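You operate a simulated robot arm through the tools that you are given. There is no shell and no other tool.

You run a simulated robot arm. Do the job below in one go: nothing can be reset, and whatever is moved stays where it is left.

Task
Put things in order on the top of the fitting bench. At the end: the teal can (marked "Seals") stands where the green plug stood; the green plug stands on top of the blue green-rim spool (marked "100 mm"); the clear jar with purple lid stands where the green socket key stood; the green socket key is on the brown carton (marked "Corvitap"); whatever was shut is shut again. Leave all else as you found it, and nothing knocked over.

The check looks at the end state, three seconds after you hand in, the way a careful person would. Anything else that was tipped, shoved, dropped, spilled or broken makes it a failure. A push-on lid holds only when it is set on centred and level and pressed home; a screw cap is set on level and turned clockwise until tight.

Robot
A 6-joint arm with a two-finger parallel gripper, fixed in place. Base frame: the origin is at the foot of the arm, x ahead of it, y to its left, z up; the work surface is at about z = 0. Lengths are in m, angles in degrees, forces in N, time in s.
With the tool pointing down near the work surface it reaches from about 0.14 to 0.58 m from the base axis. Its first joint turns from -66.0 to 66.0 degrees. Payload 2.1 kg.
The TCP is the grasp point between the finger pads, 0.03 m short of the fingertips. In the tool frame z runs along the fingers and y along their closing line. Largest opening 0.094 m; finger width 0.028, thickness 0.01; the body of the gripper, 0.05 by 0.096 m, starts 0.055 m behind the TCP.
Orientation is that of the tool frame in the base frame, as [roll, pitch, yaw] about the fixed x, y, z axes, in that order (R = Rz(yaw) Ry(pitch) Rx(roll)). With the fingers straight down and closing along the base's y, the tool's x points along the base's -x, its y along +y and its z along -z.

Tools
- The arm moves only by the tool jog_arm. Its argument "moves" is a list of rows, each an object of numbers (a shift or turn left out is 0, a gripper value left out holds the last): "tx", "ty", "tz": the shift along the tool's x, y, z in mm; "ax", "ay", "az": the turn, a rotation vector about the tool's x, y, z in rad; "claw": the gripper command, from -1 (shut) to 1 (fully open), values between in proportion. In form: [{"tx": .., "ty": .., "tz": .., "ax": .., "ay": .., "az": .., "claw": ..}, ...]. A call has 1 to 20 rows; each row is the pose to reach, as a shift and turn from the pose commanded when the call began, along the tool's axes at that moment. A row lasts 0.2 s, in which the tool goes at most 0.05 m and 8.6 degrees; a call with a longer step from one row to the next is refused whole, and so is a gripper value outside its range. Where a pose cannot be reached the arm comes as near as it can. A force on the tool above 40 N (or 10 N above the force at the start of the call, whichever is more), or a blocked arm, ends the call early, and 0.2 s more pass. Each finger travels about 0.072 m/s and halts on what it meets, pressing with about 33 N; the grip force reading is that of the motor and also rises with nothing between the fingers. The clock runs only during rows and for 0.2 s after the last one: add rows that repeat a pose to give the fingers time. It gives the time, the measured TCP pose, the force on the tool (base axes), the opening and the grip force at its end, in the units of the frame above (readings bear some noise), with the torque about the TCP (base axes, N m) and any sound that the robot's microphone picked up.
- Cameras (640 x 400 px; columns grow to the right, rows downward): "scene" is fixed at [0.0407, -0.3613, 0.4844]; the picture's right is [0.88, -0.47, 0.00], its down [-0.26, -0.49, -0.83] and it looks along [0.39, 0.74, -0.55] (base axes); focal length 214 px, centre (320, 200). "wrist" rides on the gripper at [0.076, 0.014, -0.103] in the tool frame; the picture's right is [-0.18, 0.98, 0.00], its down [-0.75, -0.14, -0.64] and it looks along [-0.63, -0.12, 0.77] (tool axes); focal length 243 px, centre (320, 200). There is no depth. A picture from a camera that has moved, and an enlarged one, comes with that camera's place and axes in the base frame and with its lens.
- camera(camera): a new picture of that camera. The clock stands still meanwhile.
- enlarge(camera, box): a new picture of the part [left, top, right, bottom] of that camera's present view, enlarged. The clock stands still meanwhile.
- finish_job(): hands the job in; it is judged then, once.

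Nothing tells you positions but the pictures and the camera data. Unless the task says otherwise, let go and move clear before handing in.

The tools are called after "Emit:" by a JSON object that holds its "method" and its "body". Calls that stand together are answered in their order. jog_arm: Moves the arm, as the interface text tells. Its arguments: {"type":"object","properties":{"moves":{"type":"array"}},"required":["moves"]} The other tools are called the same way: camera (camera) takes a picture; enlarge (camera, box) takes an enlarged picture of a part of a camera's view; finish_job () hands the job in.

At the start:

```text
clock: 0.0
position: [0.3341, 0.031, 0.4268]
tcp_rot: [180.0, 0.2, 180.0]
force: [-0.8, 0.2, 1.0]
ft_torque: [0.0, 0.0, 0.02]
opening: 0.094
gripper_force: 0.0
```

scene: 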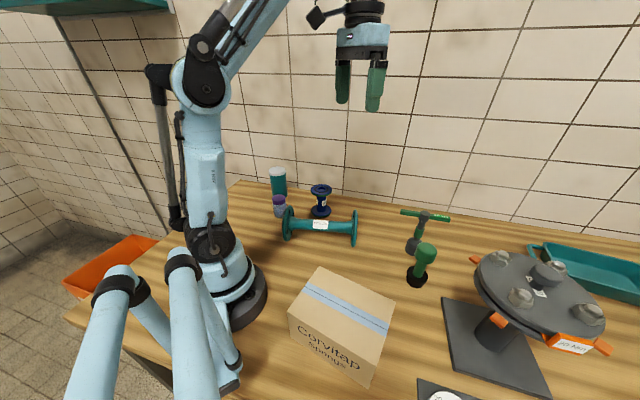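
wrist: 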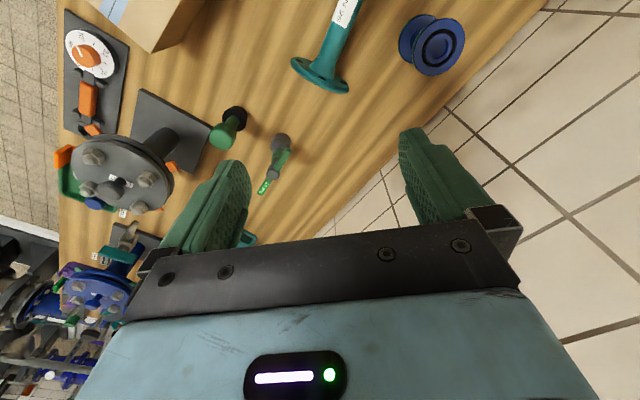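

I see a bench with a carton, a teal flanged pipe, a blue spool, a teal can, a purple-lidded jar, a green plug, a green socket key and a fixture with a flange. I'll take closer pictures before moving.

Emit:
{"method": "enlarge", "body": {"camera": "scene", "box": [240, 150, 380, 260]}}

Emit:
{"method": "enlarge", "body": {"camera": "scene", "box": [360, 180, 520, 300]}}

Emit:
{"method": "enlarge", "body": {"camera": "scene", "box": [400, 220, 640, 400]}}

Emit:
{"method": "enlarge", "body": {"camera": "scene", "box": [260, 250, 420, 400]}}

Emit:
{"method": "enlarge", "body": {"camera": "wrist", "box": [40, 0, 360, 240]}}

Emit:
{"method": "enlarge", "body": {"camera": "wrist", "box": [280, 0, 520, 120]}}

```text
3.64 times, centred on (310, 205) of scene
camera zoom: at [0.0407, -0.3613, 0.4844], right [0.88, -0.47, 0.0], down [-0.26, -0.49, -0.83], along [0.39, 0.74, -0.55], focal length 780 px, centre (356, 182)
```

zoom: 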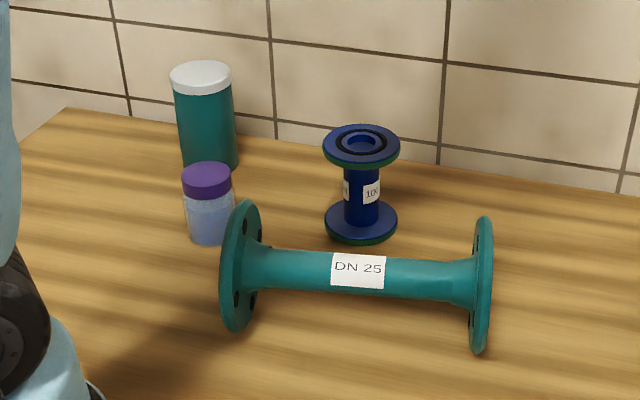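

```text
3.33 times, centred on (440, 240) of scene
camera zoom: at [0.0407, -0.3613, 0.4844], right [0.88, -0.47, 0.0], down [-0.26, -0.49, -0.83], along [0.39, 0.74, -0.55], focal length 715 px, centre (-80, 67)
```

zoom: 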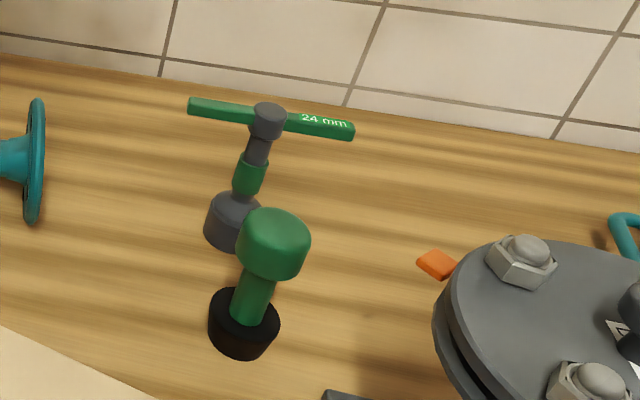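

```text
2.22 times, centred on (520, 310) of scene
camera zoom: at [0.0407, -0.3613, 0.4844], right [0.88, -0.47, 0.0], down [-0.26, -0.49, -0.83], along [0.39, 0.74, -0.55], focal length 477 px, centre (-124, -44)
```

zoom: 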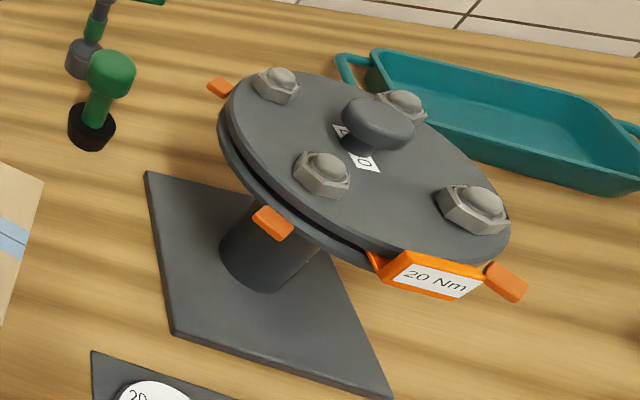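

```text
2.67 times, centred on (340, 325) of scene
camera zoom: at [0.0407, -0.3613, 0.4844], right [0.88, -0.47, 0.0], down [-0.26, -0.49, -0.83], along [0.39, 0.74, -0.55], focal length 572 px, centre (267, -133)
```

zoom: 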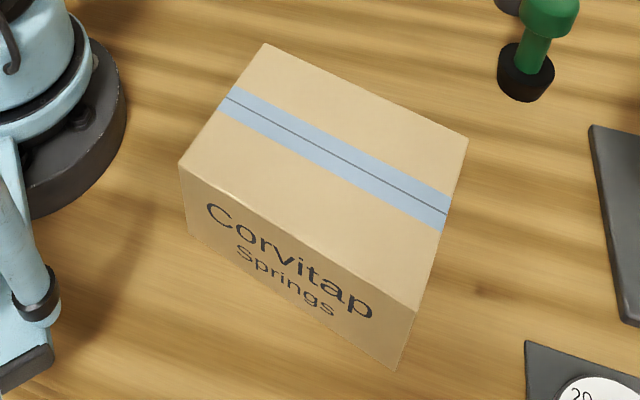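

```text
1.67 times, centred on (200, 120) of wrist
camera zoom: at [0.2595, 0.0458, 0.5299], right [0.18, 0.98, 0.0], down [0.75, -0.14, 0.64], along [0.63, -0.12, -0.77], focal length 404 px, centre (520, 333)
```

zoom: 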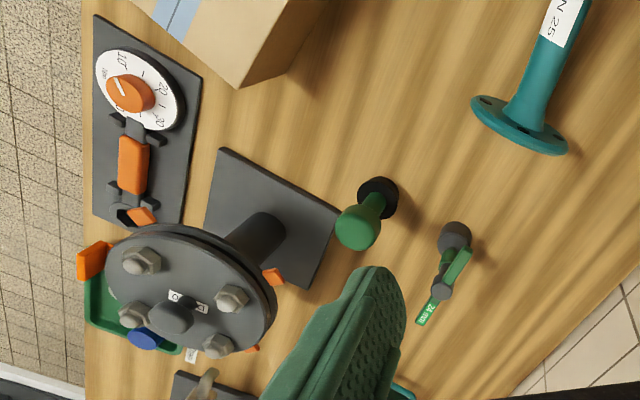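

```text
2.67 times, centred on (400, 60) of wrist
camera zoom: at [0.2595, 0.0458, 0.5299], right [0.18, 0.98, 0.0], down [0.75, -0.14, 0.64], along [0.63, -0.12, -0.77], focal length 647 px, centre (107, 573)
```

zoom: 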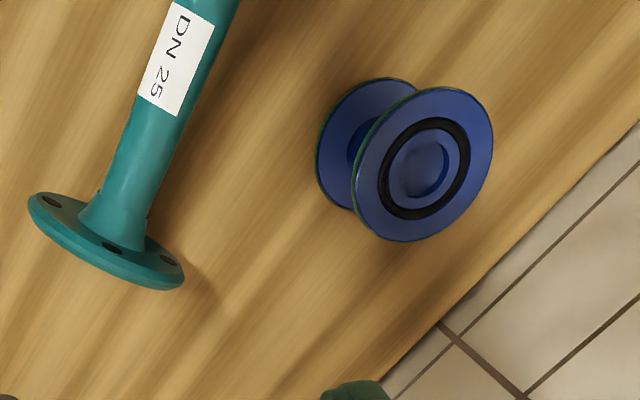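

The key stands near (0.50, -0.09), the plug near (0.43, -0.17), the spool near (0.355, 0.217), the can near (0.256, 0.414), the jar near (0.21, 0.27), and the carton top is near (0.18, -0.18, 0.10). I'll turn the gripper across the key's handle and move over for a closer look.

Emit:
{"method": "jog_arm", "body": {"moves": [{"tx": -14, "ty": -8, "tz": 16, "az": 0.11, "claw": 1}, {"tx": -28, "ty": -16, "tz": 32, "az": 0.22}, {"tx": -42, "ty": -24, "tz": 48, "az": 0.33}, {"tx": -56, "ty": -32, "tz": 64, "az": 0.44}, {"tx": -70, "ty": -40, "tz": 80, "az": 0.55}, {"tx": -84, "ty": -48, "tz": 96, "az": 0.66}, {"tx": -98, "ty": -60, "tz": 112, "az": 0.768}, {"tx": -98, "ty": -60, "tz": 112, "az": 0.768}]}}

Emit:
{"method": "camera", "body": {"camera": "wrist"}}

Emit:
{"method": "camera", "body": {"camera": "scene"}}

```text
clock: 1.8
position: [0.4347, -0.0284, 0.3147]
tcp_rot: [-180.0, 0.2, 136.0]
force: [0.4, -0.6, -0.5]
ft_torque: [-0.02, -0.01, -0.01]
opening: 0.0938
gripper_force: 0.0
```

```text
taken
camera wrist: at [0.39, 0.0349, 0.4173], right [0.82, 0.58, 0.0], down [0.44, -0.63, 0.64], along [0.37, -0.52, -0.77], focal length 243 px, centre (320, 200)
```

wrist: 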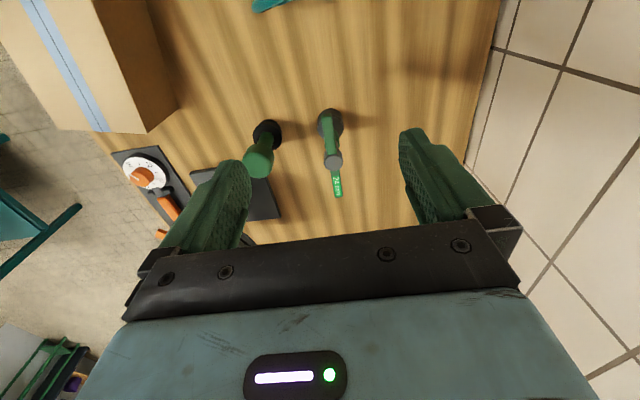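

```text
taken
```

scene: 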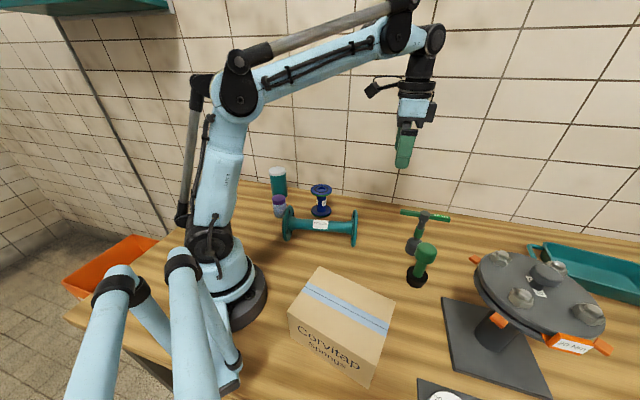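

Emit:
{"method": "enlarge", "body": {"camera": "wrist", "box": [240, 90, 400, 210]}}

```text
3.33 times, centred on (320, 150) of wrist
camera zoom: at [0.39, 0.0349, 0.4173], right [0.82, 0.58, 0.0], down [0.44, -0.63, 0.64], along [0.37, -0.52, -0.77], focal length 809 px, centre (320, 367)
```

zoom: 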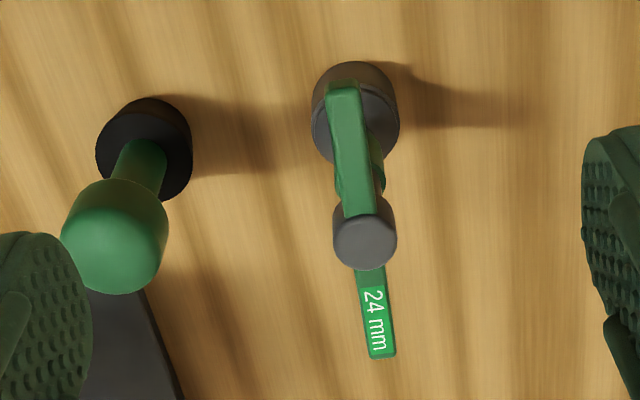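

The key's axis reads as about (0.501, -0.089) and its handle runs at about -45.5°. I'll move right above it, fingertips still clear, and check the alignment.

Emit:
{"method": "jog_arm", "body": {"moves": [{"tx": -25, "ty": 1, "tz": 20, "az": 0.01, "claw": 0.6}, {"tx": -50, "ty": 1.5, "tz": 45, "az": 0.02}, {"tx": -75, "ty": 2, "tz": 70, "az": 0.027}, {"tx": -89.8, "ty": 2.5, "tz": 90, "az": 0.027}, {"tx": -89.8, "ty": 2.5, "tz": 95, "az": 0.027}, {"tx": -89.8, "ty": 2.5, "tz": 95, "az": 0.027}]}}

Emit:
{"method": "camera", "body": {"camera": "wrist"}}

Emit:
{"method": "enlarge", "body": {"camera": "scene", "box": [360, 100, 520, 300]}}

```text
clock: 3.2
position: [0.5006, -0.0885, 0.2218]
tcp_rot: [179.9, 0.1, 134.5]
force: [1.3, -0.9, -0.1]
ft_torque: [0.02, 0.02, 0.02]
opening: 0.0752
gripper_force: 0.1
```

```text
taken
camera wrist: at [0.4572, -0.0243, 0.323], right [0.83, 0.56, 0.0], down [0.43, -0.64, 0.64], along [0.36, -0.53, -0.77], focal length 243 px, centre (320, 200)
```

wrist: 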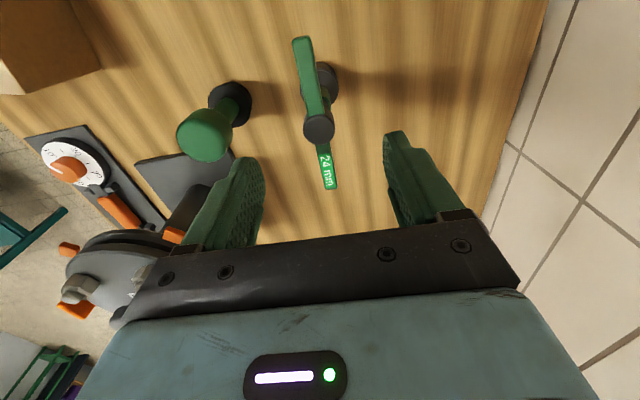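

```text
2.00 times, centred on (440, 200) of scene
camera zoom: at [0.0407, -0.3613, 0.4844], right [0.88, -0.47, 0.0], down [-0.26, -0.49, -0.83], along [0.39, 0.74, -0.55], focal length 429 px, centre (80, 200)
```

zoom: 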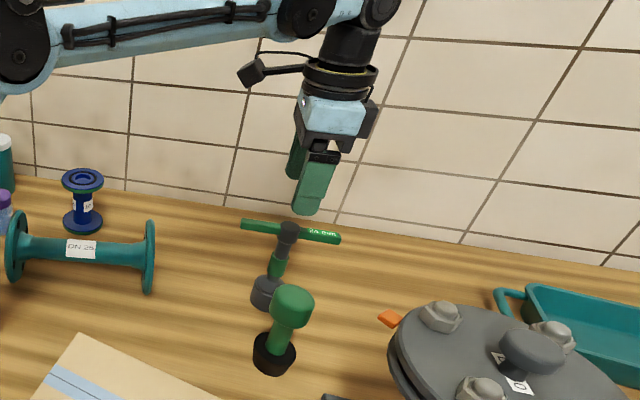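

The hub is centred between the fingers. I'll go straight down to grip height and close.

Emit:
{"method": "jog_arm", "body": {"moves": [{"tz": 25, "claw": 0.3}, {"tz": 50}, {"tz": 75}, {"tz": 95}, {"tz": 108}, {"tz": 108}]}}

Emit:
{"method": "camera", "body": {"camera": "wrist"}}

Emit:
{"method": "enlarge", "body": {"camera": "scene", "box": [360, 140, 500, 300]}}

```text
clock: 4.6
position: [0.5017, -0.0888, 0.1112]
tcp_rot: [179.9, 0.1, 134.4]
force: [1.0, 0.5, 0.5]
ft_torque: [0.02, 0.01, 0.0]
opening: 0.061
gripper_force: 0.1
```

```text
taken
camera wrist: at [0.4579, -0.025, 0.215], right [0.83, 0.56, 0.0], down [0.43, -0.64, 0.64], along [0.36, -0.53, -0.77], focal length 243 px, centre (320, 200)
```

wrist: 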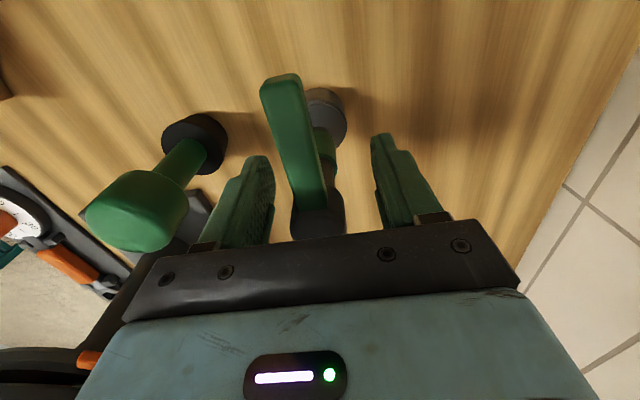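

```text
2.50 times, centred on (430, 220) of scene
camera zoom: at [0.0407, -0.3613, 0.4844], right [0.88, -0.47, 0.0], down [-0.26, -0.49, -0.83], along [0.39, 0.74, -0.55], focal length 536 px, centre (45, 150)
```

zoom: 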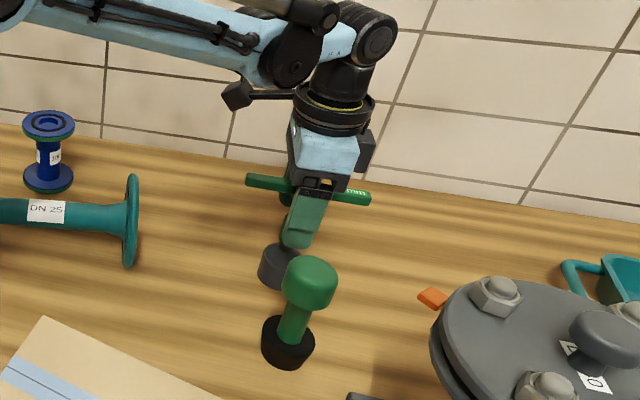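

The handle sits between the fingers with clearance on both sides. Closing now.

Emit:
{"method": "jog_arm", "body": {"moves": [{"claw": -1}, {"claw": -1}, {"claw": -1}, {"claw": -1}]}}

Emit:
{"method": "camera", "body": {"camera": "wrist"}}

```text
clock: 5.6
position: [0.5019, -0.0887, 0.1133]
tcp_rot: [179.9, 0.1, 134.5]
force: [-0.3, 0.9, -0.2]
ft_torque: [0.03, 0.02, 0.04]
opening: 0.0252
gripper_force: 32.7
```

```text
taken
camera wrist: at [0.4579, -0.0249, 0.2152], right [0.83, 0.56, 0.0], down [0.43, -0.64, 0.64], along [0.36, -0.53, -0.77], focal length 243 px, centre (320, 200)
```

wrist: 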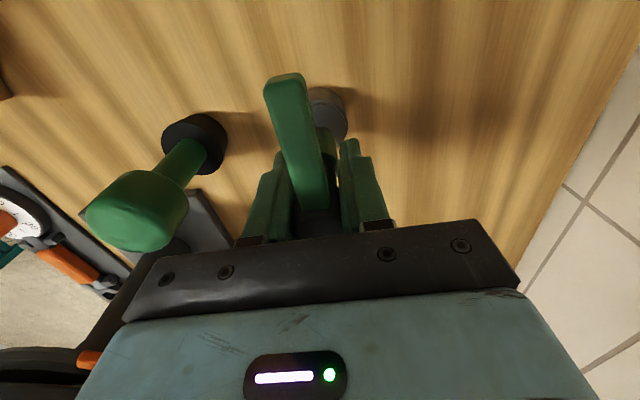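

Grip is firm at 25 mm. I'll lift the key straight up and check that it hangs upright.

Emit:
{"method": "jog_arm", "body": {"moves": [{"tz": -10}, {"tz": -30}, {"tz": -60}, {"tz": -95}, {"tz": -130}, {"tz": -165}, {"tz": -190}, {"tz": -190}]}}

Emit:
{"method": "camera", "body": {"camera": "wrist"}}

Emit:
{"method": "enlarge", "body": {"camera": "scene", "box": [360, 50, 560, 300]}}

```text
clock: 7.4
position: [0.4995, -0.0881, 0.3017]
tcp_rot: [179.8, 0.1, 134.4]
force: [-0.7, -0.2, -2.6]
ft_torque: [0.01, -0.03, -0.02]
opening: 0.0252
gripper_force: 33.0
```

```text
taken
camera wrist: at [0.4562, -0.0252, 0.4052], right [0.83, 0.56, 0.0], down [0.43, -0.64, 0.64], along [0.36, -0.53, -0.77], focal length 243 px, centre (320, 200)
```

wrist: 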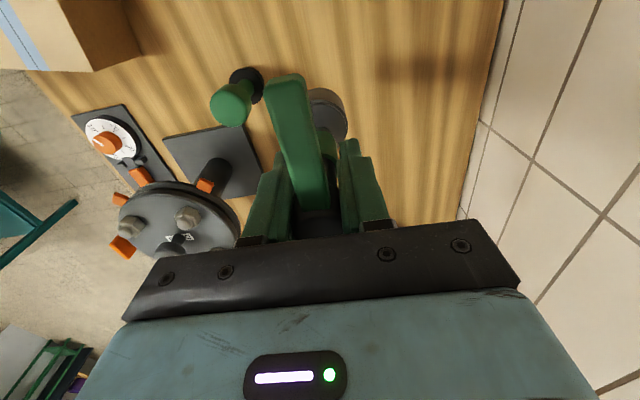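

```text
1.60 times, centred on (460, 175) of scene
camera zoom: at [0.0407, -0.3613, 0.4844], right [0.88, -0.47, 0.0], down [-0.26, -0.49, -0.83], along [0.39, 0.74, -0.55], focal length 343 px, centre (96, 240)
```

zoom: 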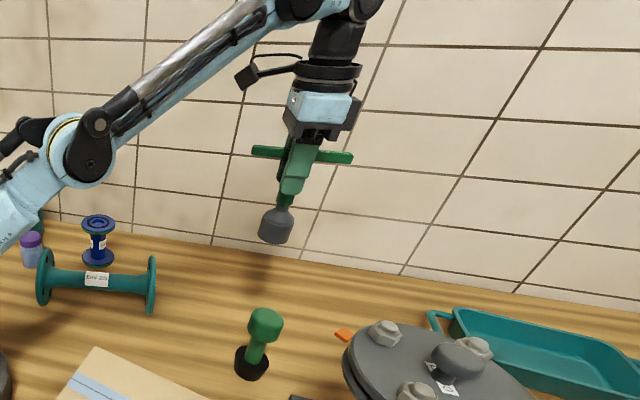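

The key is hanging straight. I'll carry it at this height over the carton.

Emit:
{"method": "jog_arm", "body": {"moves": [{"tx": 10, "ty": -19.5}, {"tx": 25, "ty": -48}, {"tx": 42, "ty": -80}, {"tx": 60, "ty": -115}, {"tx": 78, "ty": -150}, {"tx": 96, "ty": -185}, {"tx": 114, "ty": -219}, {"tx": 131, "ty": -251}, {"tx": 145, "ty": -278}, {"tx": 153, "ty": -293}, {"tx": 153, "ty": -293}]}}

Emit:
{"method": "camera", "body": {"camera": "wrist"}}

Emit:
{"method": "camera", "body": {"camera": "scene"}}

```text
clock: 9.8
position: [0.1844, -0.1843, 0.3021]
tcp_rot: [179.9, 0.2, 134.4]
force: [0.8, -0.5, -3.8]
ft_torque: [0.05, 0.0, -0.01]
opening: 0.0253
gripper_force: 33.1
```

```text
taken
camera wrist: at [0.141, -0.1211, 0.4047], right [0.83, 0.56, 0.0], down [0.43, -0.64, 0.64], along [0.36, -0.53, -0.77], focal length 243 px, centre (320, 200)
```

wrist: 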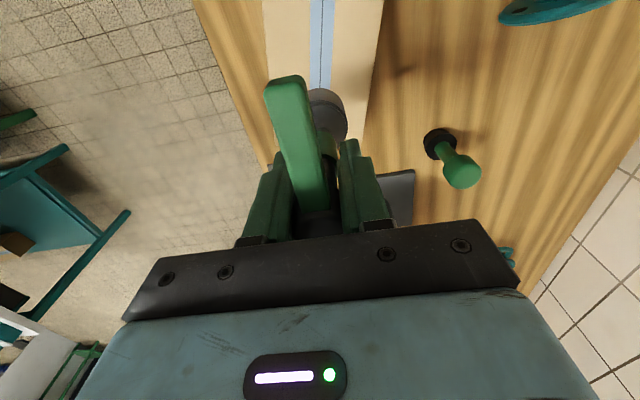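

```text
taken
```

scene: 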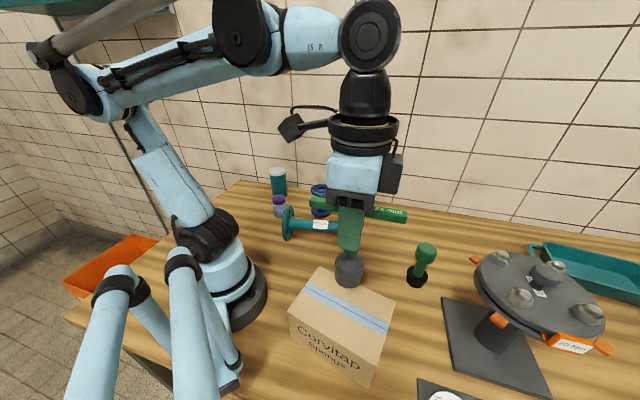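

The key is over the carton's centre. I'll lower to just above the carton top, then creep down.

Emit:
{"method": "jog_arm", "body": {"moves": [{"tz": 20}, {"tz": 40}, {"tz": 58}, {"tz": 72}, {"tz": 78}, {"tz": 78}]}}

Emit:
{"method": "enlarge", "body": {"camera": "scene", "box": [260, 180, 420, 400]}}

```text
clock: 11.2
position: [0.185, -0.1838, 0.2243]
tcp_rot: [179.8, 0.1, 134.4]
force: [-0.6, -0.5, -2.6]
ft_torque: [0.04, 0.01, 0.0]
opening: 0.025
gripper_force: 32.8
```

```text
1.82 times, centred on (340, 290) of scene
camera zoom: at [0.0407, -0.3613, 0.4844], right [0.88, -0.47, 0.0], down [-0.26, -0.49, -0.83], along [0.39, 0.74, -0.55], focal length 390 px, centre (284, 36)
```

zoom: 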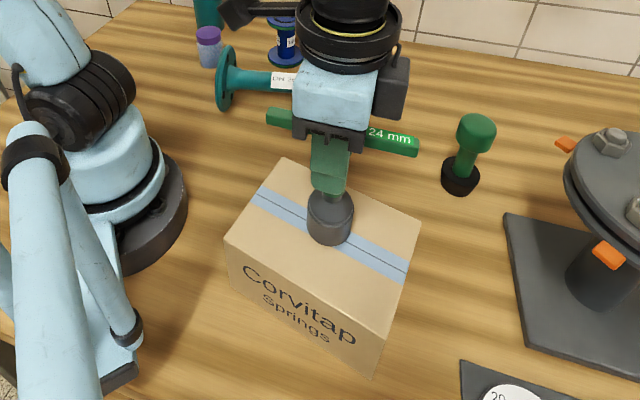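

It is centred on the tape strip, about a centimetre above. Creeping down in small steps and watching the force.

Emit:
{"method": "jog_arm", "body": {"moves": [{"tz": 3}, {"tz": 6}, {"tz": 8}, {"tz": 8}]}}

```text
clock: 12.2
position: [0.1844, -0.186, 0.2164]
tcp_rot: [179.9, 0.1, 134.4]
force: [-0.6, 0.7, -3.5]
ft_torque: [-0.01, 0.01, 0.0]
opening: 0.0252
gripper_force: 32.8
```

Emit:
{"method": "jog_arm", "body": {"moves": [{"tz": 1.5}, {"tz": 2.5}, {"tz": 2.5}]}}

Emit:
{"method": "enlarge", "body": {"camera": "scene", "box": [300, 240, 400, 320]}}

```text
clock: 13.0
position: [0.1836, -0.1854, 0.2144]
tcp_rot: [180.0, 0.1, 134.4]
force: [0.4, 0.7, -2.0]
ft_torque: [0.01, 0.0, 0.0]
opening: 0.0252
gripper_force: 32.4
```

```text
5.00 times, centred on (350, 280) of scene
camera zoom: at [0.0407, -0.3613, 0.4844], right [0.88, -0.47, 0.0], down [-0.26, -0.49, -0.83], along [0.39, 0.74, -0.55], focal length 1072 px, centre (170, -200)
```

zoom: 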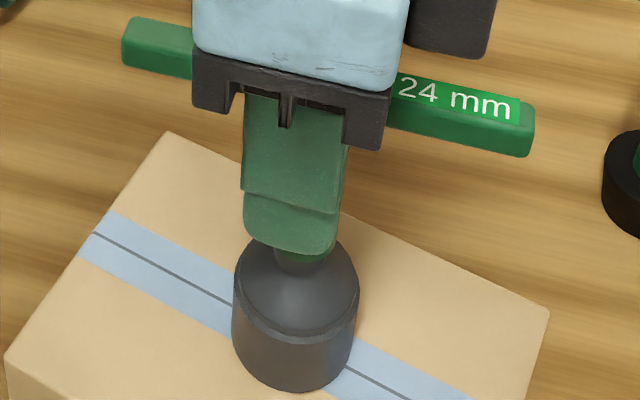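

Emit:
{"method": "jog_arm", "body": {"moves": [{"tz": 1}, {"tz": 2}, {"tz": 2}]}}

```text
clock: 13.8
position: [0.1843, -0.1849, 0.2129]
tcp_rot: [179.9, 0.0, 134.4]
force: [-4.1, 1.3, 18.0]
ft_torque: [0.15, -0.03, 0.02]
opening: 0.0253
gripper_force: 33.4
```

The socket now rests on the carton. I'll relieve the pressure slightly, then open gently.

Emit:
{"method": "jog_arm", "body": {"moves": [{"tz": -0.8}, {"tz": -0.8}]}}

```text
clock: 14.4
position: [0.1846, -0.1837, 0.2126]
tcp_rot: [179.9, 0.1, 134.3]
force: [0.1, 0.1, -3.2]
ft_torque: [0.06, 0.02, -0.01]
opening: 0.0256
gripper_force: 33.1
```

Emit:
{"method": "jog_arm", "body": {"moves": [{"tz": 0.5}, {"tz": 0.5}, {"tz": 0.5, "claw": -0.35}, {"tz": 0.5, "claw": -0.2}, {"tz": 0.5, "claw": 0.0}, {"tz": 0.5, "claw": 0.2}, {"tz": 0.5, "claw": 0.2}]}}

Emit:
{"method": "enlarge", "body": {"camera": "scene", "box": [280, 200, 420, 320]}}

Emit:
{"method": "camera", "body": {"camera": "wrist"}}

```text
clock: 16.0
position: [0.1847, -0.1856, 0.2124]
tcp_rot: [179.8, 0.1, 134.4]
force: [0.3, 0.5, 0.1]
ft_torque: [0.02, 0.04, -0.01]
opening: 0.0564
gripper_force: 0.0
```

```text
3.33 times, centred on (350, 260) of scene
camera zoom: at [0.0407, -0.3613, 0.4844], right [0.88, -0.47, 0.0], down [-0.26, -0.49, -0.83], along [0.39, 0.74, -0.55], focal length 715 px, centre (220, 0)
```

zoom: 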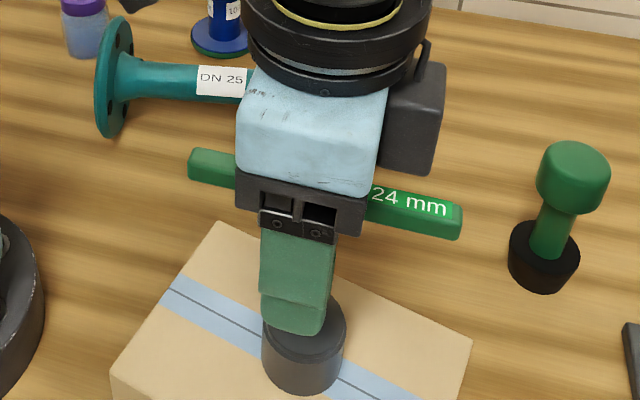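

```text
taken
camera wrist: at [0.1408, -0.1206, 0.3146], right [0.83, 0.56, 0.0], down [0.43, -0.64, 0.64], along [0.36, -0.53, -0.77], focal length 243 px, centre (320, 200)
```

wrist: 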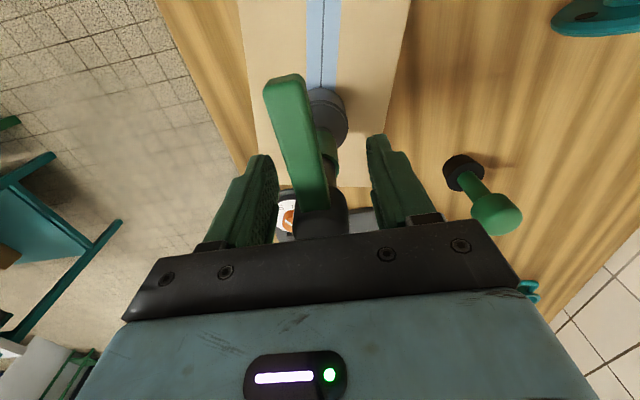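

The key stands on the carton by itself. I'll rise straight up clear of it and then check it.

Emit:
{"method": "jog_arm", "body": {"moves": [{"tz": -10}, {"tz": -30}, {"tz": -60}, {"tz": -90}, {"tz": -120}, {"tz": -120}]}}

Emit:
{"method": "camera", "body": {"camera": "scene"}}

Emit:
{"method": "camera", "body": {"camera": "wrist"}}

```text
clock: 17.4
position: [0.1838, -0.1846, 0.3321]
tcp_rot: [180.0, 0.2, 134.4]
force: [-0.4, -0.5, -0.1]
ft_torque: [0.0, -0.01, -0.02]
opening: 0.0563
gripper_force: 0.0
```

```text
taken
```

scene: 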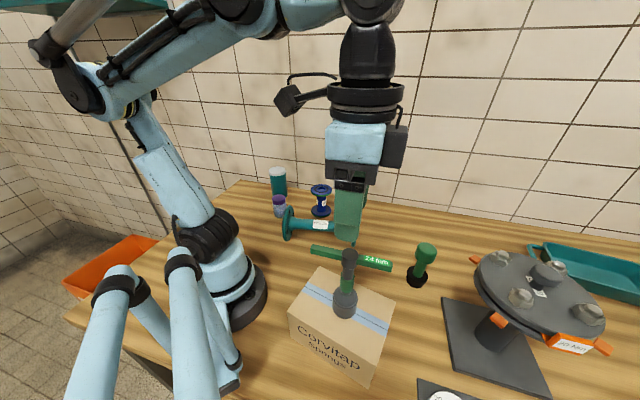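

```text
taken
camera wrist: at [0.1399, -0.1198, 0.4349], right [0.83, 0.56, 0.0], down [0.43, -0.64, 0.64], along [0.36, -0.53, -0.77], focal length 243 px, centre (320, 200)
```

wrist: 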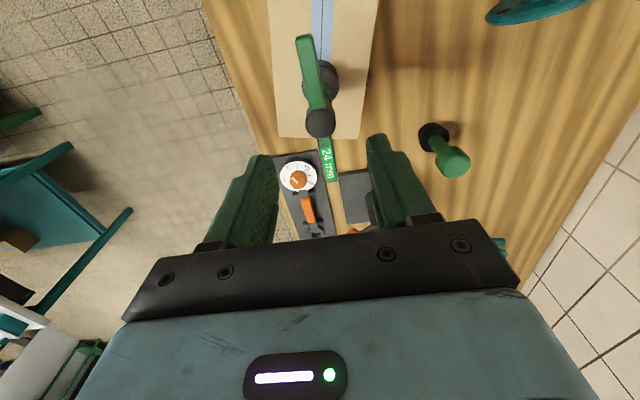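

The key stands upright on the carton. Next is the plug; I'll move over it with the same gripper yaw, which keeps the closing line away from the flange stand, and look closely.

Emit:
{"method": "jog_arm", "body": {"moves": [{"tx": -15, "ty": 17, "claw": 0.6}, {"tx": -40, "ty": 45}, {"tx": -70, "ty": 79}, {"tx": -100, "ty": 113}, {"tx": -130, "ty": 147, "tz": 10}, {"tx": -152, "ty": 172, "tz": 35}, {"tx": -161.7, "ty": 183, "tz": 60}, {"tx": -161.7, "ty": 183, "tz": 80}, {"tx": -161.7, "ty": 183, "tz": 80}]}}

Emit:
{"method": "camera", "body": {"camera": "wrist"}}

Emit:
{"method": "enlarge", "body": {"camera": "wrist", "box": [240, 60, 400, 180]}}

Emit:
{"method": "camera", "body": {"camera": "scene"}}

```text
clock: 19.4
position: [0.4281, -0.1723, 0.2523]
tcp_rot: [179.9, 0.1, 134.4]
force: [0.1, 0.4, 0.0]
ft_torque: [-0.01, -0.01, 0.03]
opening: 0.0753
gripper_force: 0.1
```

```text
taken
camera wrist: at [0.3843, -0.1072, 0.3542], right [0.83, 0.56, 0.0], down [0.43, -0.64, 0.64], along [0.36, -0.53, -0.77], focal length 243 px, centre (320, 200)
```

wrist: 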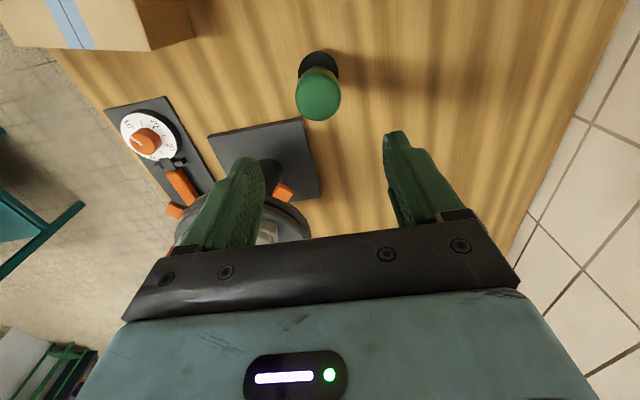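

```text
3.33 times, centred on (320, 120) of wrist
camera zoom: at [0.3843, -0.1072, 0.3542], right [0.83, 0.56, 0.0], down [0.43, -0.64, 0.64], along [0.36, -0.53, -0.77], focal length 809 px, centre (320, 467)
```

zoom: 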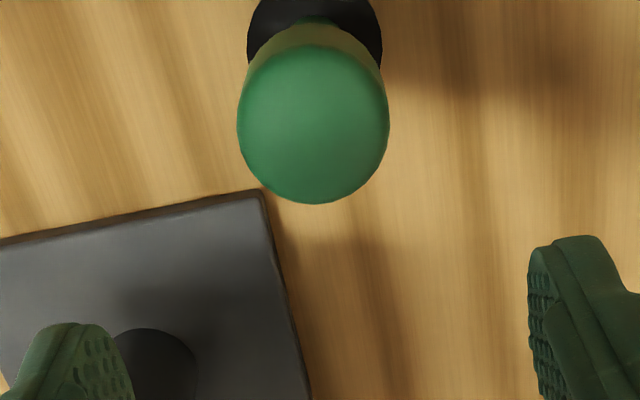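

```text
taken
```

scene: 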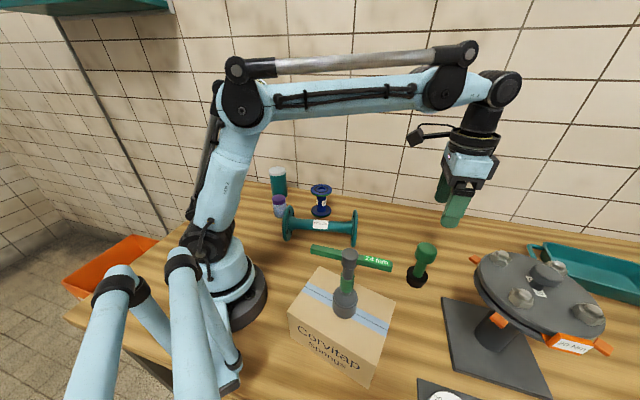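

The plug is centred between the fingers, head top near z = 0.11, and the flange stand is clear. I'll descend to head height and stop to check before closing.

Emit:
{"method": "jog_arm", "body": {"moves": [{"tx": 3, "tz": 30, "claw": 0.6}, {"tx": 3, "tz": 60}, {"tx": 3, "tz": 90}, {"tx": 3, "tz": 120}, {"tx": 3, "tz": 145}, {"tx": 3, "tz": 157}, {"tx": 3, "tz": 157}]}}

Emit:
{"method": "camera", "body": {"camera": "wrist"}}

Emit:
{"method": "enlarge", "body": {"camera": "scene", "box": [360, 160, 520, 300]}}

```text
clock: 21.0
position: [0.4256, -0.1698, 0.095]
tcp_rot: [179.9, 0.1, 134.4]
force: [0.3, 0.3, 0.4]
ft_torque: [0.0, -0.02, 0.0]
opening: 0.0754
gripper_force: 0.2
```

```text
taken
camera wrist: at [0.3823, -0.1056, 0.1974], right [0.83, 0.56, 0.0], down [0.43, -0.64, 0.64], along [0.36, -0.53, -0.77], focal length 243 px, centre (320, 200)
```

wrist: 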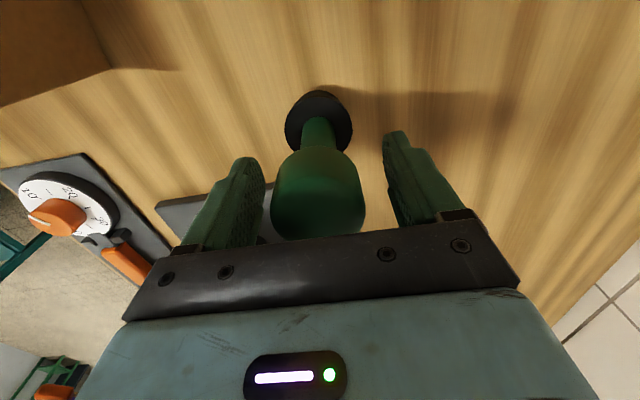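

```text
2.86 times, centred on (440, 230) of scene
camera zoom: at [0.0407, -0.3613, 0.4844], right [0.88, -0.47, 0.0], down [-0.26, -0.49, -0.83], along [0.39, 0.74, -0.55], focal length 613 px, centre (-23, 114)
```

zoom: 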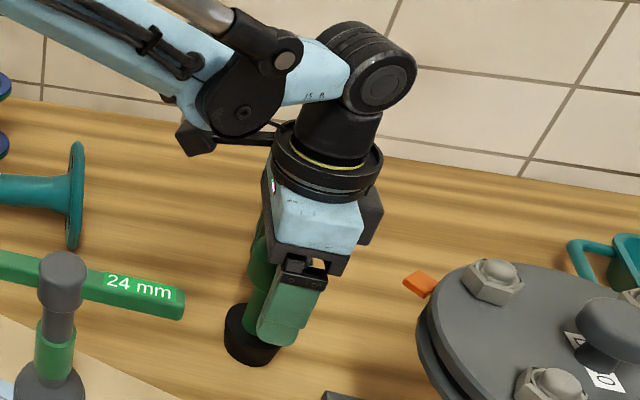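

The head is between the fingers and the geometry agrees with both views. Closing on it.

Emit:
{"method": "jog_arm", "body": {"moves": [{"ty": -1, "claw": 0.3}, {"ty": -1, "claw": -1}, {"ty": -1, "claw": -1}, {"ty": -1, "claw": -1}, {"ty": -1, "claw": -1}]}}

Emit:
{"method": "camera", "body": {"camera": "wrist"}}

Emit:
{"method": "enlarge", "body": {"camera": "scene", "box": [360, 160, 520, 300]}}

```text
clock: 22.2
position: [0.426, -0.171, 0.0952]
tcp_rot: [179.9, 0.1, 134.4]
force: [0.0, 1.4, -0.3]
ft_torque: [-0.01, 0.0, 0.0]
opening: 0.0428
gripper_force: 32.9
```

```text
taken
camera wrist: at [0.3818, -0.1064, 0.198], right [0.83, 0.56, 0.0], down [0.43, -0.64, 0.64], along [0.36, -0.53, -0.77], focal length 243 px, centre (320, 200)
```

wrist: 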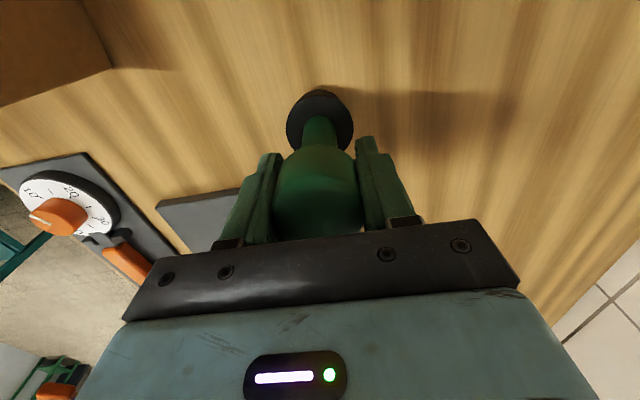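

```text
2.86 times, centred on (440, 230) of scene
camera zoom: at [0.0407, -0.3613, 0.4844], right [0.88, -0.47, 0.0], down [-0.26, -0.49, -0.83], along [0.39, 0.74, -0.55], focal length 613 px, centre (-23, 114)
```

zoom: 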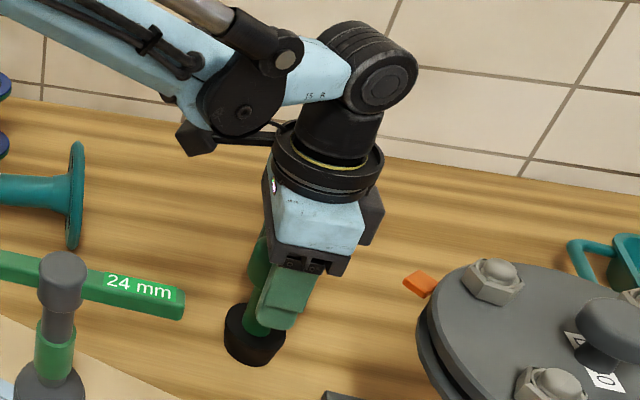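

Firm grip on the 43 mm head; the plug stood at about (0.427, -0.171). Lifting straight up.

Emit:
{"method": "jog_arm", "body": {"moves": [{"tz": -8}, {"tz": -25}, {"tz": -55}, {"tz": -90}, {"tz": -125}, {"tz": -160}, {"tz": -195}, {"tz": -225}, {"tz": -225}]}}

Emit:
{"method": "camera", "body": {"camera": "wrist"}}

Emit:
{"method": "camera", "body": {"camera": "scene"}}

```text
clock: 24.2
position: [0.4243, -0.17, 0.3216]
tcp_rot: [179.9, 0.1, 134.5]
force: [-0.2, 0.0, -1.2]
ft_torque: [0.02, -0.03, -0.01]
opening: 0.0432
gripper_force: 33.0
```

```text
taken
camera wrist: at [0.3813, -0.1065, 0.4232], right [0.83, 0.56, 0.0], down [0.43, -0.64, 0.64], along [0.36, -0.53, -0.77], focal length 243 px, centre (320, 200)
```

wrist: 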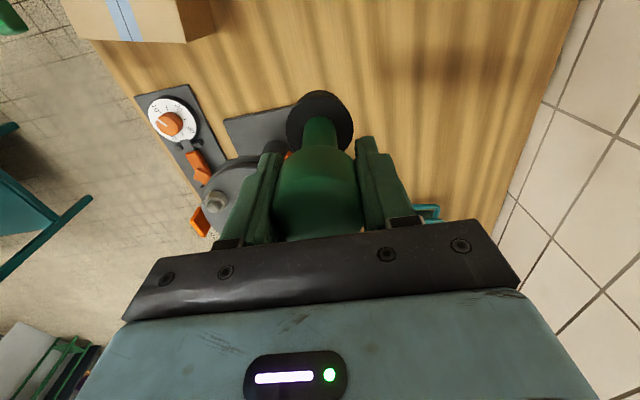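

```text
taken
```

scene: 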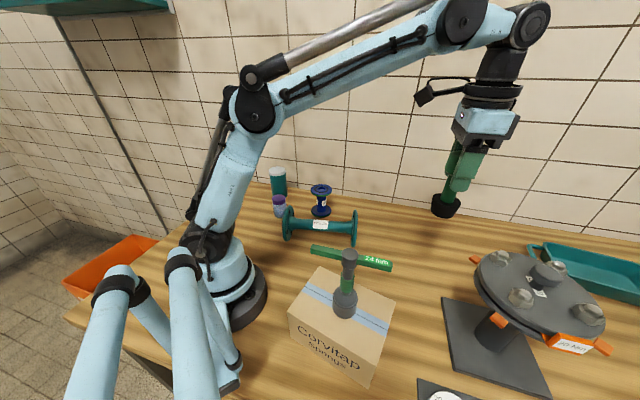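

The plug hangs upright. I'll carry it across at this height to a spot just beside the spool, turning the gripper on the way, to see the spool's top.

Emit:
{"method": "jog_arm", "body": {"moves": [{"tx": 12, "ty": 7, "az": -0.05}, {"tx": 34, "ty": 20, "az": -0.13}, {"tx": 60, "ty": 35.5, "az": -0.21}, {"tx": 88, "ty": 52, "az": -0.3}, {"tx": 116, "ty": 69, "az": -0.39}, {"tx": 144, "ty": 86, "az": -0.48}, {"tx": 172, "ty": 102, "az": -0.57}, {"tx": 200, "ty": 119, "az": -0.66}, {"tx": 228, "ty": 136, "az": -0.74}, {"tx": 248, "ty": 147, "az": -0.796}, {"tx": 257, "ty": 153, "az": -0.796}, {"tx": 257, "ty": 153, "az": -0.796}]}}

Emit:
{"method": "camera", "body": {"camera": "wrist"}}

Emit:
{"method": "camera", "body": {"camera": "scene"}}

```text
clock: 26.8
position: [0.3549, 0.1201, 0.3201]
tcp_rot: [180.0, 0.1, -179.9]
force: [0.6, 0.8, -1.3]
ft_torque: [0.02, 0.0, 0.0]
opening: 0.0428
gripper_force: 32.6
```

```text
taken
camera wrist: at [0.2782, 0.1343, 0.4216], right [0.18, 0.98, 0.0], down [0.75, -0.14, 0.64], along [0.63, -0.12, -0.77], focal length 243 px, centre (320, 200)
```

wrist: 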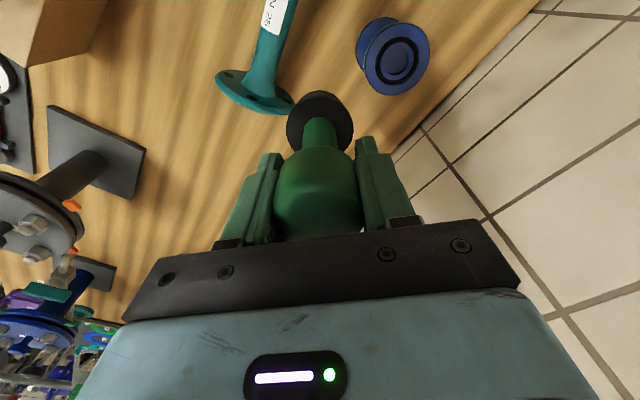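

```text
taken
```

scene: 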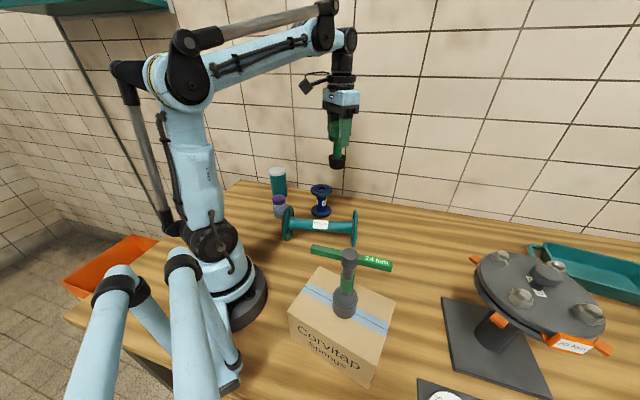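

Emit:
{"method": "enlarge", "body": {"camera": "wrist", "box": [340, 0, 460, 100]}}

```text
4.00 times, centred on (400, 50) of wrist
camera zoom: at [0.2782, 0.1343, 0.4216], right [0.18, 0.98, 0.0], down [0.75, -0.14, 0.64], along [0.63, -0.12, -0.77], focal length 970 px, centre (0, 800)
```

zoom: 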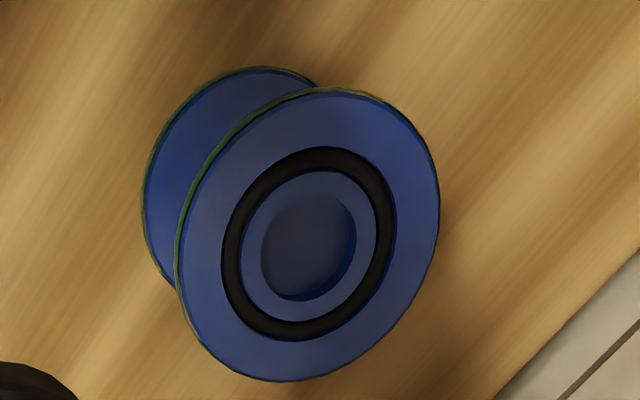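

The spool top's centre reads as about (0.351, 0.212). I'll shift over it, staying 5 cm above, and verify in both views.

Emit:
{"method": "jog_arm", "body": {"moves": [{"tx": 1, "ty": 20}, {"tx": 3, "ty": 45}, {"tx": 4, "ty": 70}, {"tx": 5.4, "ty": 88, "tz": 10}, {"tx": 5.4, "ty": 91.6, "tz": 35}, {"tx": 5.4, "ty": 91.6, "tz": 65}, {"tx": 5.4, "ty": 91.6, "tz": 80}, {"tx": 5.4, "ty": 91.6, "tz": 80}]}}

Emit:
{"method": "camera", "body": {"camera": "wrist"}}

Emit:
{"method": "enlarge", "body": {"camera": "scene", "box": [260, 110, 400, 240]}}

```text
clock: 28.6
position: [0.3489, 0.2123, 0.2404]
tcp_rot: [179.9, 0.1, -179.9]
force: [0.0, 0.6, -1.3]
ft_torque: [-0.05, 0.0, 0.03]
opening: 0.0426
gripper_force: 33.1
```

```text
taken
camera wrist: at [0.2726, 0.2257, 0.342], right [0.18, 0.98, 0.0], down [0.75, -0.14, 0.64], along [0.63, -0.12, -0.77], focal length 243 px, centre (320, 200)
```

wrist: 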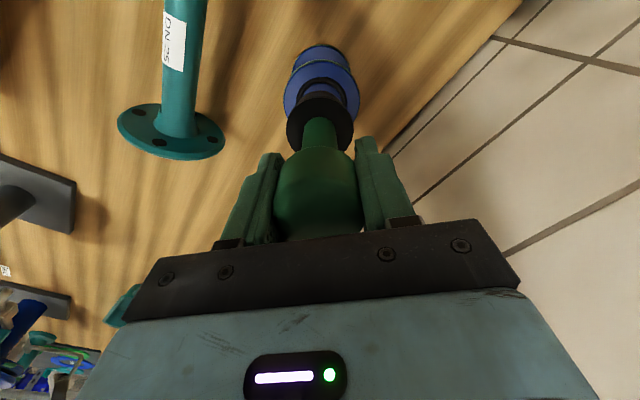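

```text
3.08 times, centred on (330, 175) of scene
camera zoom: at [0.0407, -0.3613, 0.4844], right [0.88, -0.47, 0.0], down [-0.26, -0.49, -0.83], along [0.39, 0.74, -0.55], focal length 660 px, centre (289, 277)
```

zoom: 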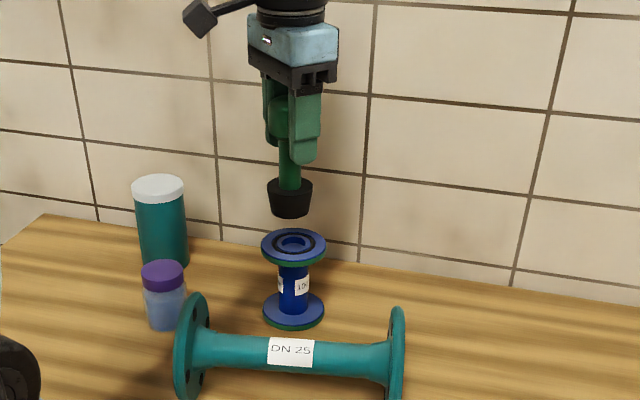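

The lateral alignment looks close; I'll enlarge both views to measure the remaining offset.

Emit:
{"method": "enlarge", "body": {"camera": "wrist", "box": [260, 30, 380, 160]}}

Emit:
{"method": "enlarge", "body": {"camera": "scene", "box": [300, 150, 350, 230]}}

```text
3.08 times, centred on (320, 95) of wrist
camera zoom: at [0.2726, 0.2257, 0.342], right [0.18, 0.98, 0.0], down [0.75, -0.14, 0.64], along [0.63, -0.12, -0.77], focal length 746 px, centre (320, 523)
```

zoom: 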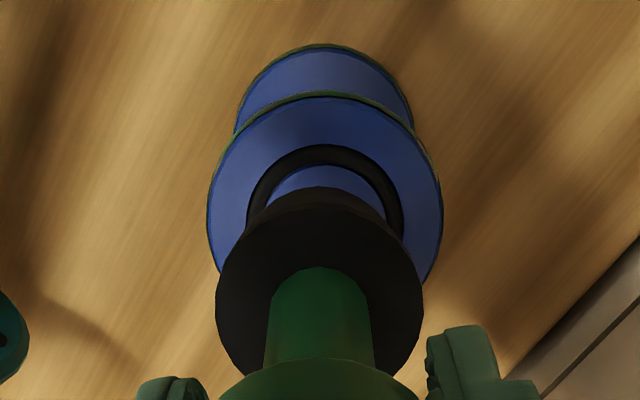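

```text
5.00 times, centred on (325, 190) of scene
camera zoom: at [0.0407, -0.3613, 0.4844], right [0.88, -0.47, 0.0], down [-0.26, -0.49, -0.83], along [0.39, 0.74, -0.55], focal length 1072 px, centre (295, 250)
```

zoom: 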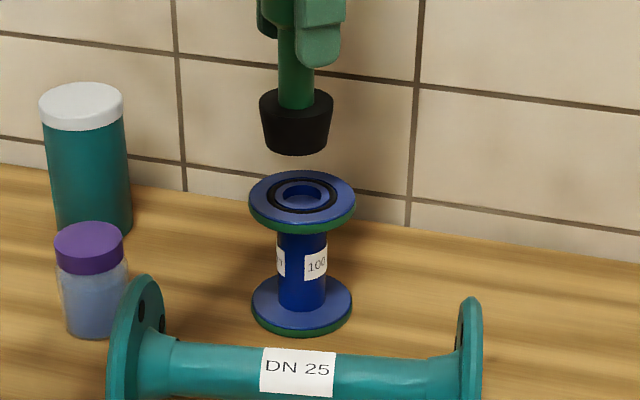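

The plug needs about 4.5 mm more in +x and 1 mm in +y. I'll correct that, descend to just above the spool, and check again.

Emit:
{"method": "jog_arm", "body": {"moves": [{"tx": -4.5, "ty": 1}, {"tx": -4.5, "ty": 1, "tz": 15}, {"tx": -4.5, "ty": 1, "tz": 28}, {"tx": -4.5, "ty": 1, "tz": 34}, {"tx": -4.5, "ty": 1, "tz": 34}]}}

Emit:
{"method": "enlarge", "body": {"camera": "wrist", "box": [260, 30, 380, 160]}}

Emit:
{"method": "enlarge", "body": {"camera": "scene", "box": [300, 150, 350, 230]}}

```text
clock: 29.8
position: [0.3543, 0.2124, 0.2065]
tcp_rot: [179.9, 0.1, -179.9]
force: [-0.1, 0.0, -1.0]
ft_torque: [-0.02, 0.01, 0.01]
opening: 0.0427
gripper_force: 33.0
```

```text
3.08 times, centred on (320, 95) of wrist
camera zoom: at [0.2766, 0.2264, 0.3083], right [0.18, 0.98, 0.0], down [0.75, -0.14, 0.64], along [0.63, -0.12, -0.77], focal length 746 px, centre (320, 523)
```

zoom: 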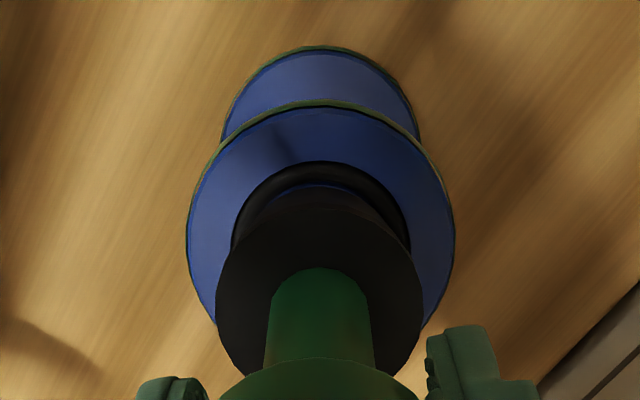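

```text
5.00 times, centred on (325, 190) of scene
camera zoom: at [0.0407, -0.3613, 0.4844], right [0.88, -0.47, 0.0], down [-0.26, -0.49, -0.83], along [0.39, 0.74, -0.55], focal length 1072 px, centre (295, 250)
```

zoom: 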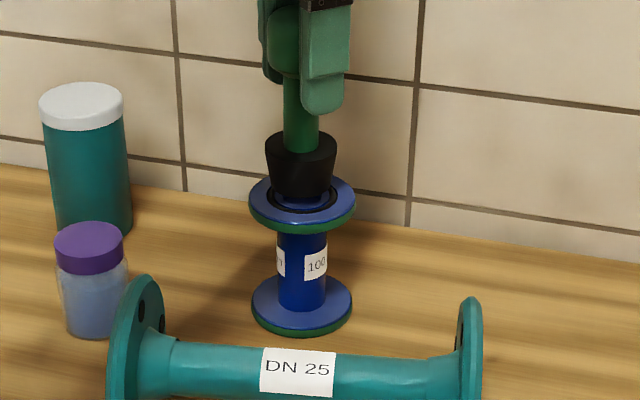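

Aligned in both views. Creeping down.

Emit:
{"method": "jog_arm", "body": {"moves": [{"tz": 3}, {"tz": 6}, {"tz": 8}, {"tz": 8}]}}

```text
clock: 30.8
position: [0.3533, 0.211, 0.1985]
tcp_rot: [180.0, 0.0, -180.0]
force: [0.2, -0.3, -0.8]
ft_torque: [0.01, -0.02, -0.01]
opening: 0.0425
gripper_force: 32.5
```

Emit:
{"method": "jog_arm", "body": {"moves": [{"tz": 1}, {"tz": 2}, {"tz": 2}]}}

Emit:
{"method": "enlarge", "body": {"camera": "scene", "box": [300, 150, 350, 230]}}

```text
clock: 31.6
position: [0.3534, 0.2127, 0.1963]
tcp_rot: [-179.9, 0.1, 179.9]
force: [0.8, 0.1, -1.0]
ft_torque: [0.04, 0.01, -0.02]
opening: 0.0425
gripper_force: 32.7
```

```text
5.00 times, centred on (325, 190) of scene
camera zoom: at [0.0407, -0.3613, 0.4844], right [0.88, -0.47, 0.0], down [-0.26, -0.49, -0.83], along [0.39, 0.74, -0.55], focal length 1072 px, centre (295, 250)
```

zoom: 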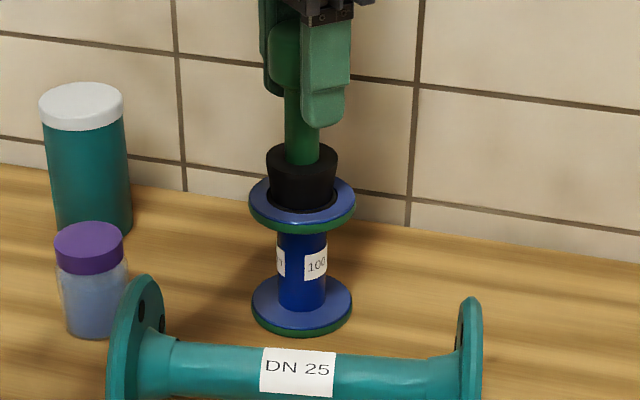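

Emit:
{"method": "jog_arm", "body": {"moves": [{"tz": 0.8}, {"tz": 1.5}, {"tz": 1.5}]}}

```text
clock: 32.4
position: [0.3549, 0.2117, 0.1956]
tcp_rot: [-179.9, 0.1, -179.9]
force: [-0.3, 0.5, 27.3]
ft_torque: [0.04, 0.11, 0.0]
opening: 0.0427
gripper_force: 32.6
```

The plug is seated on the spool. I'll relieve the pressure and release gently.

Emit:
{"method": "jog_arm", "body": {"moves": [{"tz": -0.6}, {"tz": -0.6}]}}

```text
clock: 33.0
position: [0.3533, 0.212, 0.1971]
tcp_rot: [-180.0, 0.1, -179.9]
force: [-1.9, -1.2, 16.1]
ft_torque: [-0.01, 0.14, -0.01]
opening: 0.0425
gripper_force: 32.7
```

Emit:
{"method": "jog_arm", "body": {"moves": [{"tz": -0.6}, {"tz": -0.6}]}}

```text
clock: 33.6
position: [0.3547, 0.211, 0.1959]
tcp_rot: [179.9, 0.1, -179.8]
force: [0.3, 0.1, -1.1]
ft_torque: [-0.01, 0.0, 0.03]
opening: 0.0426
gripper_force: 32.9
```

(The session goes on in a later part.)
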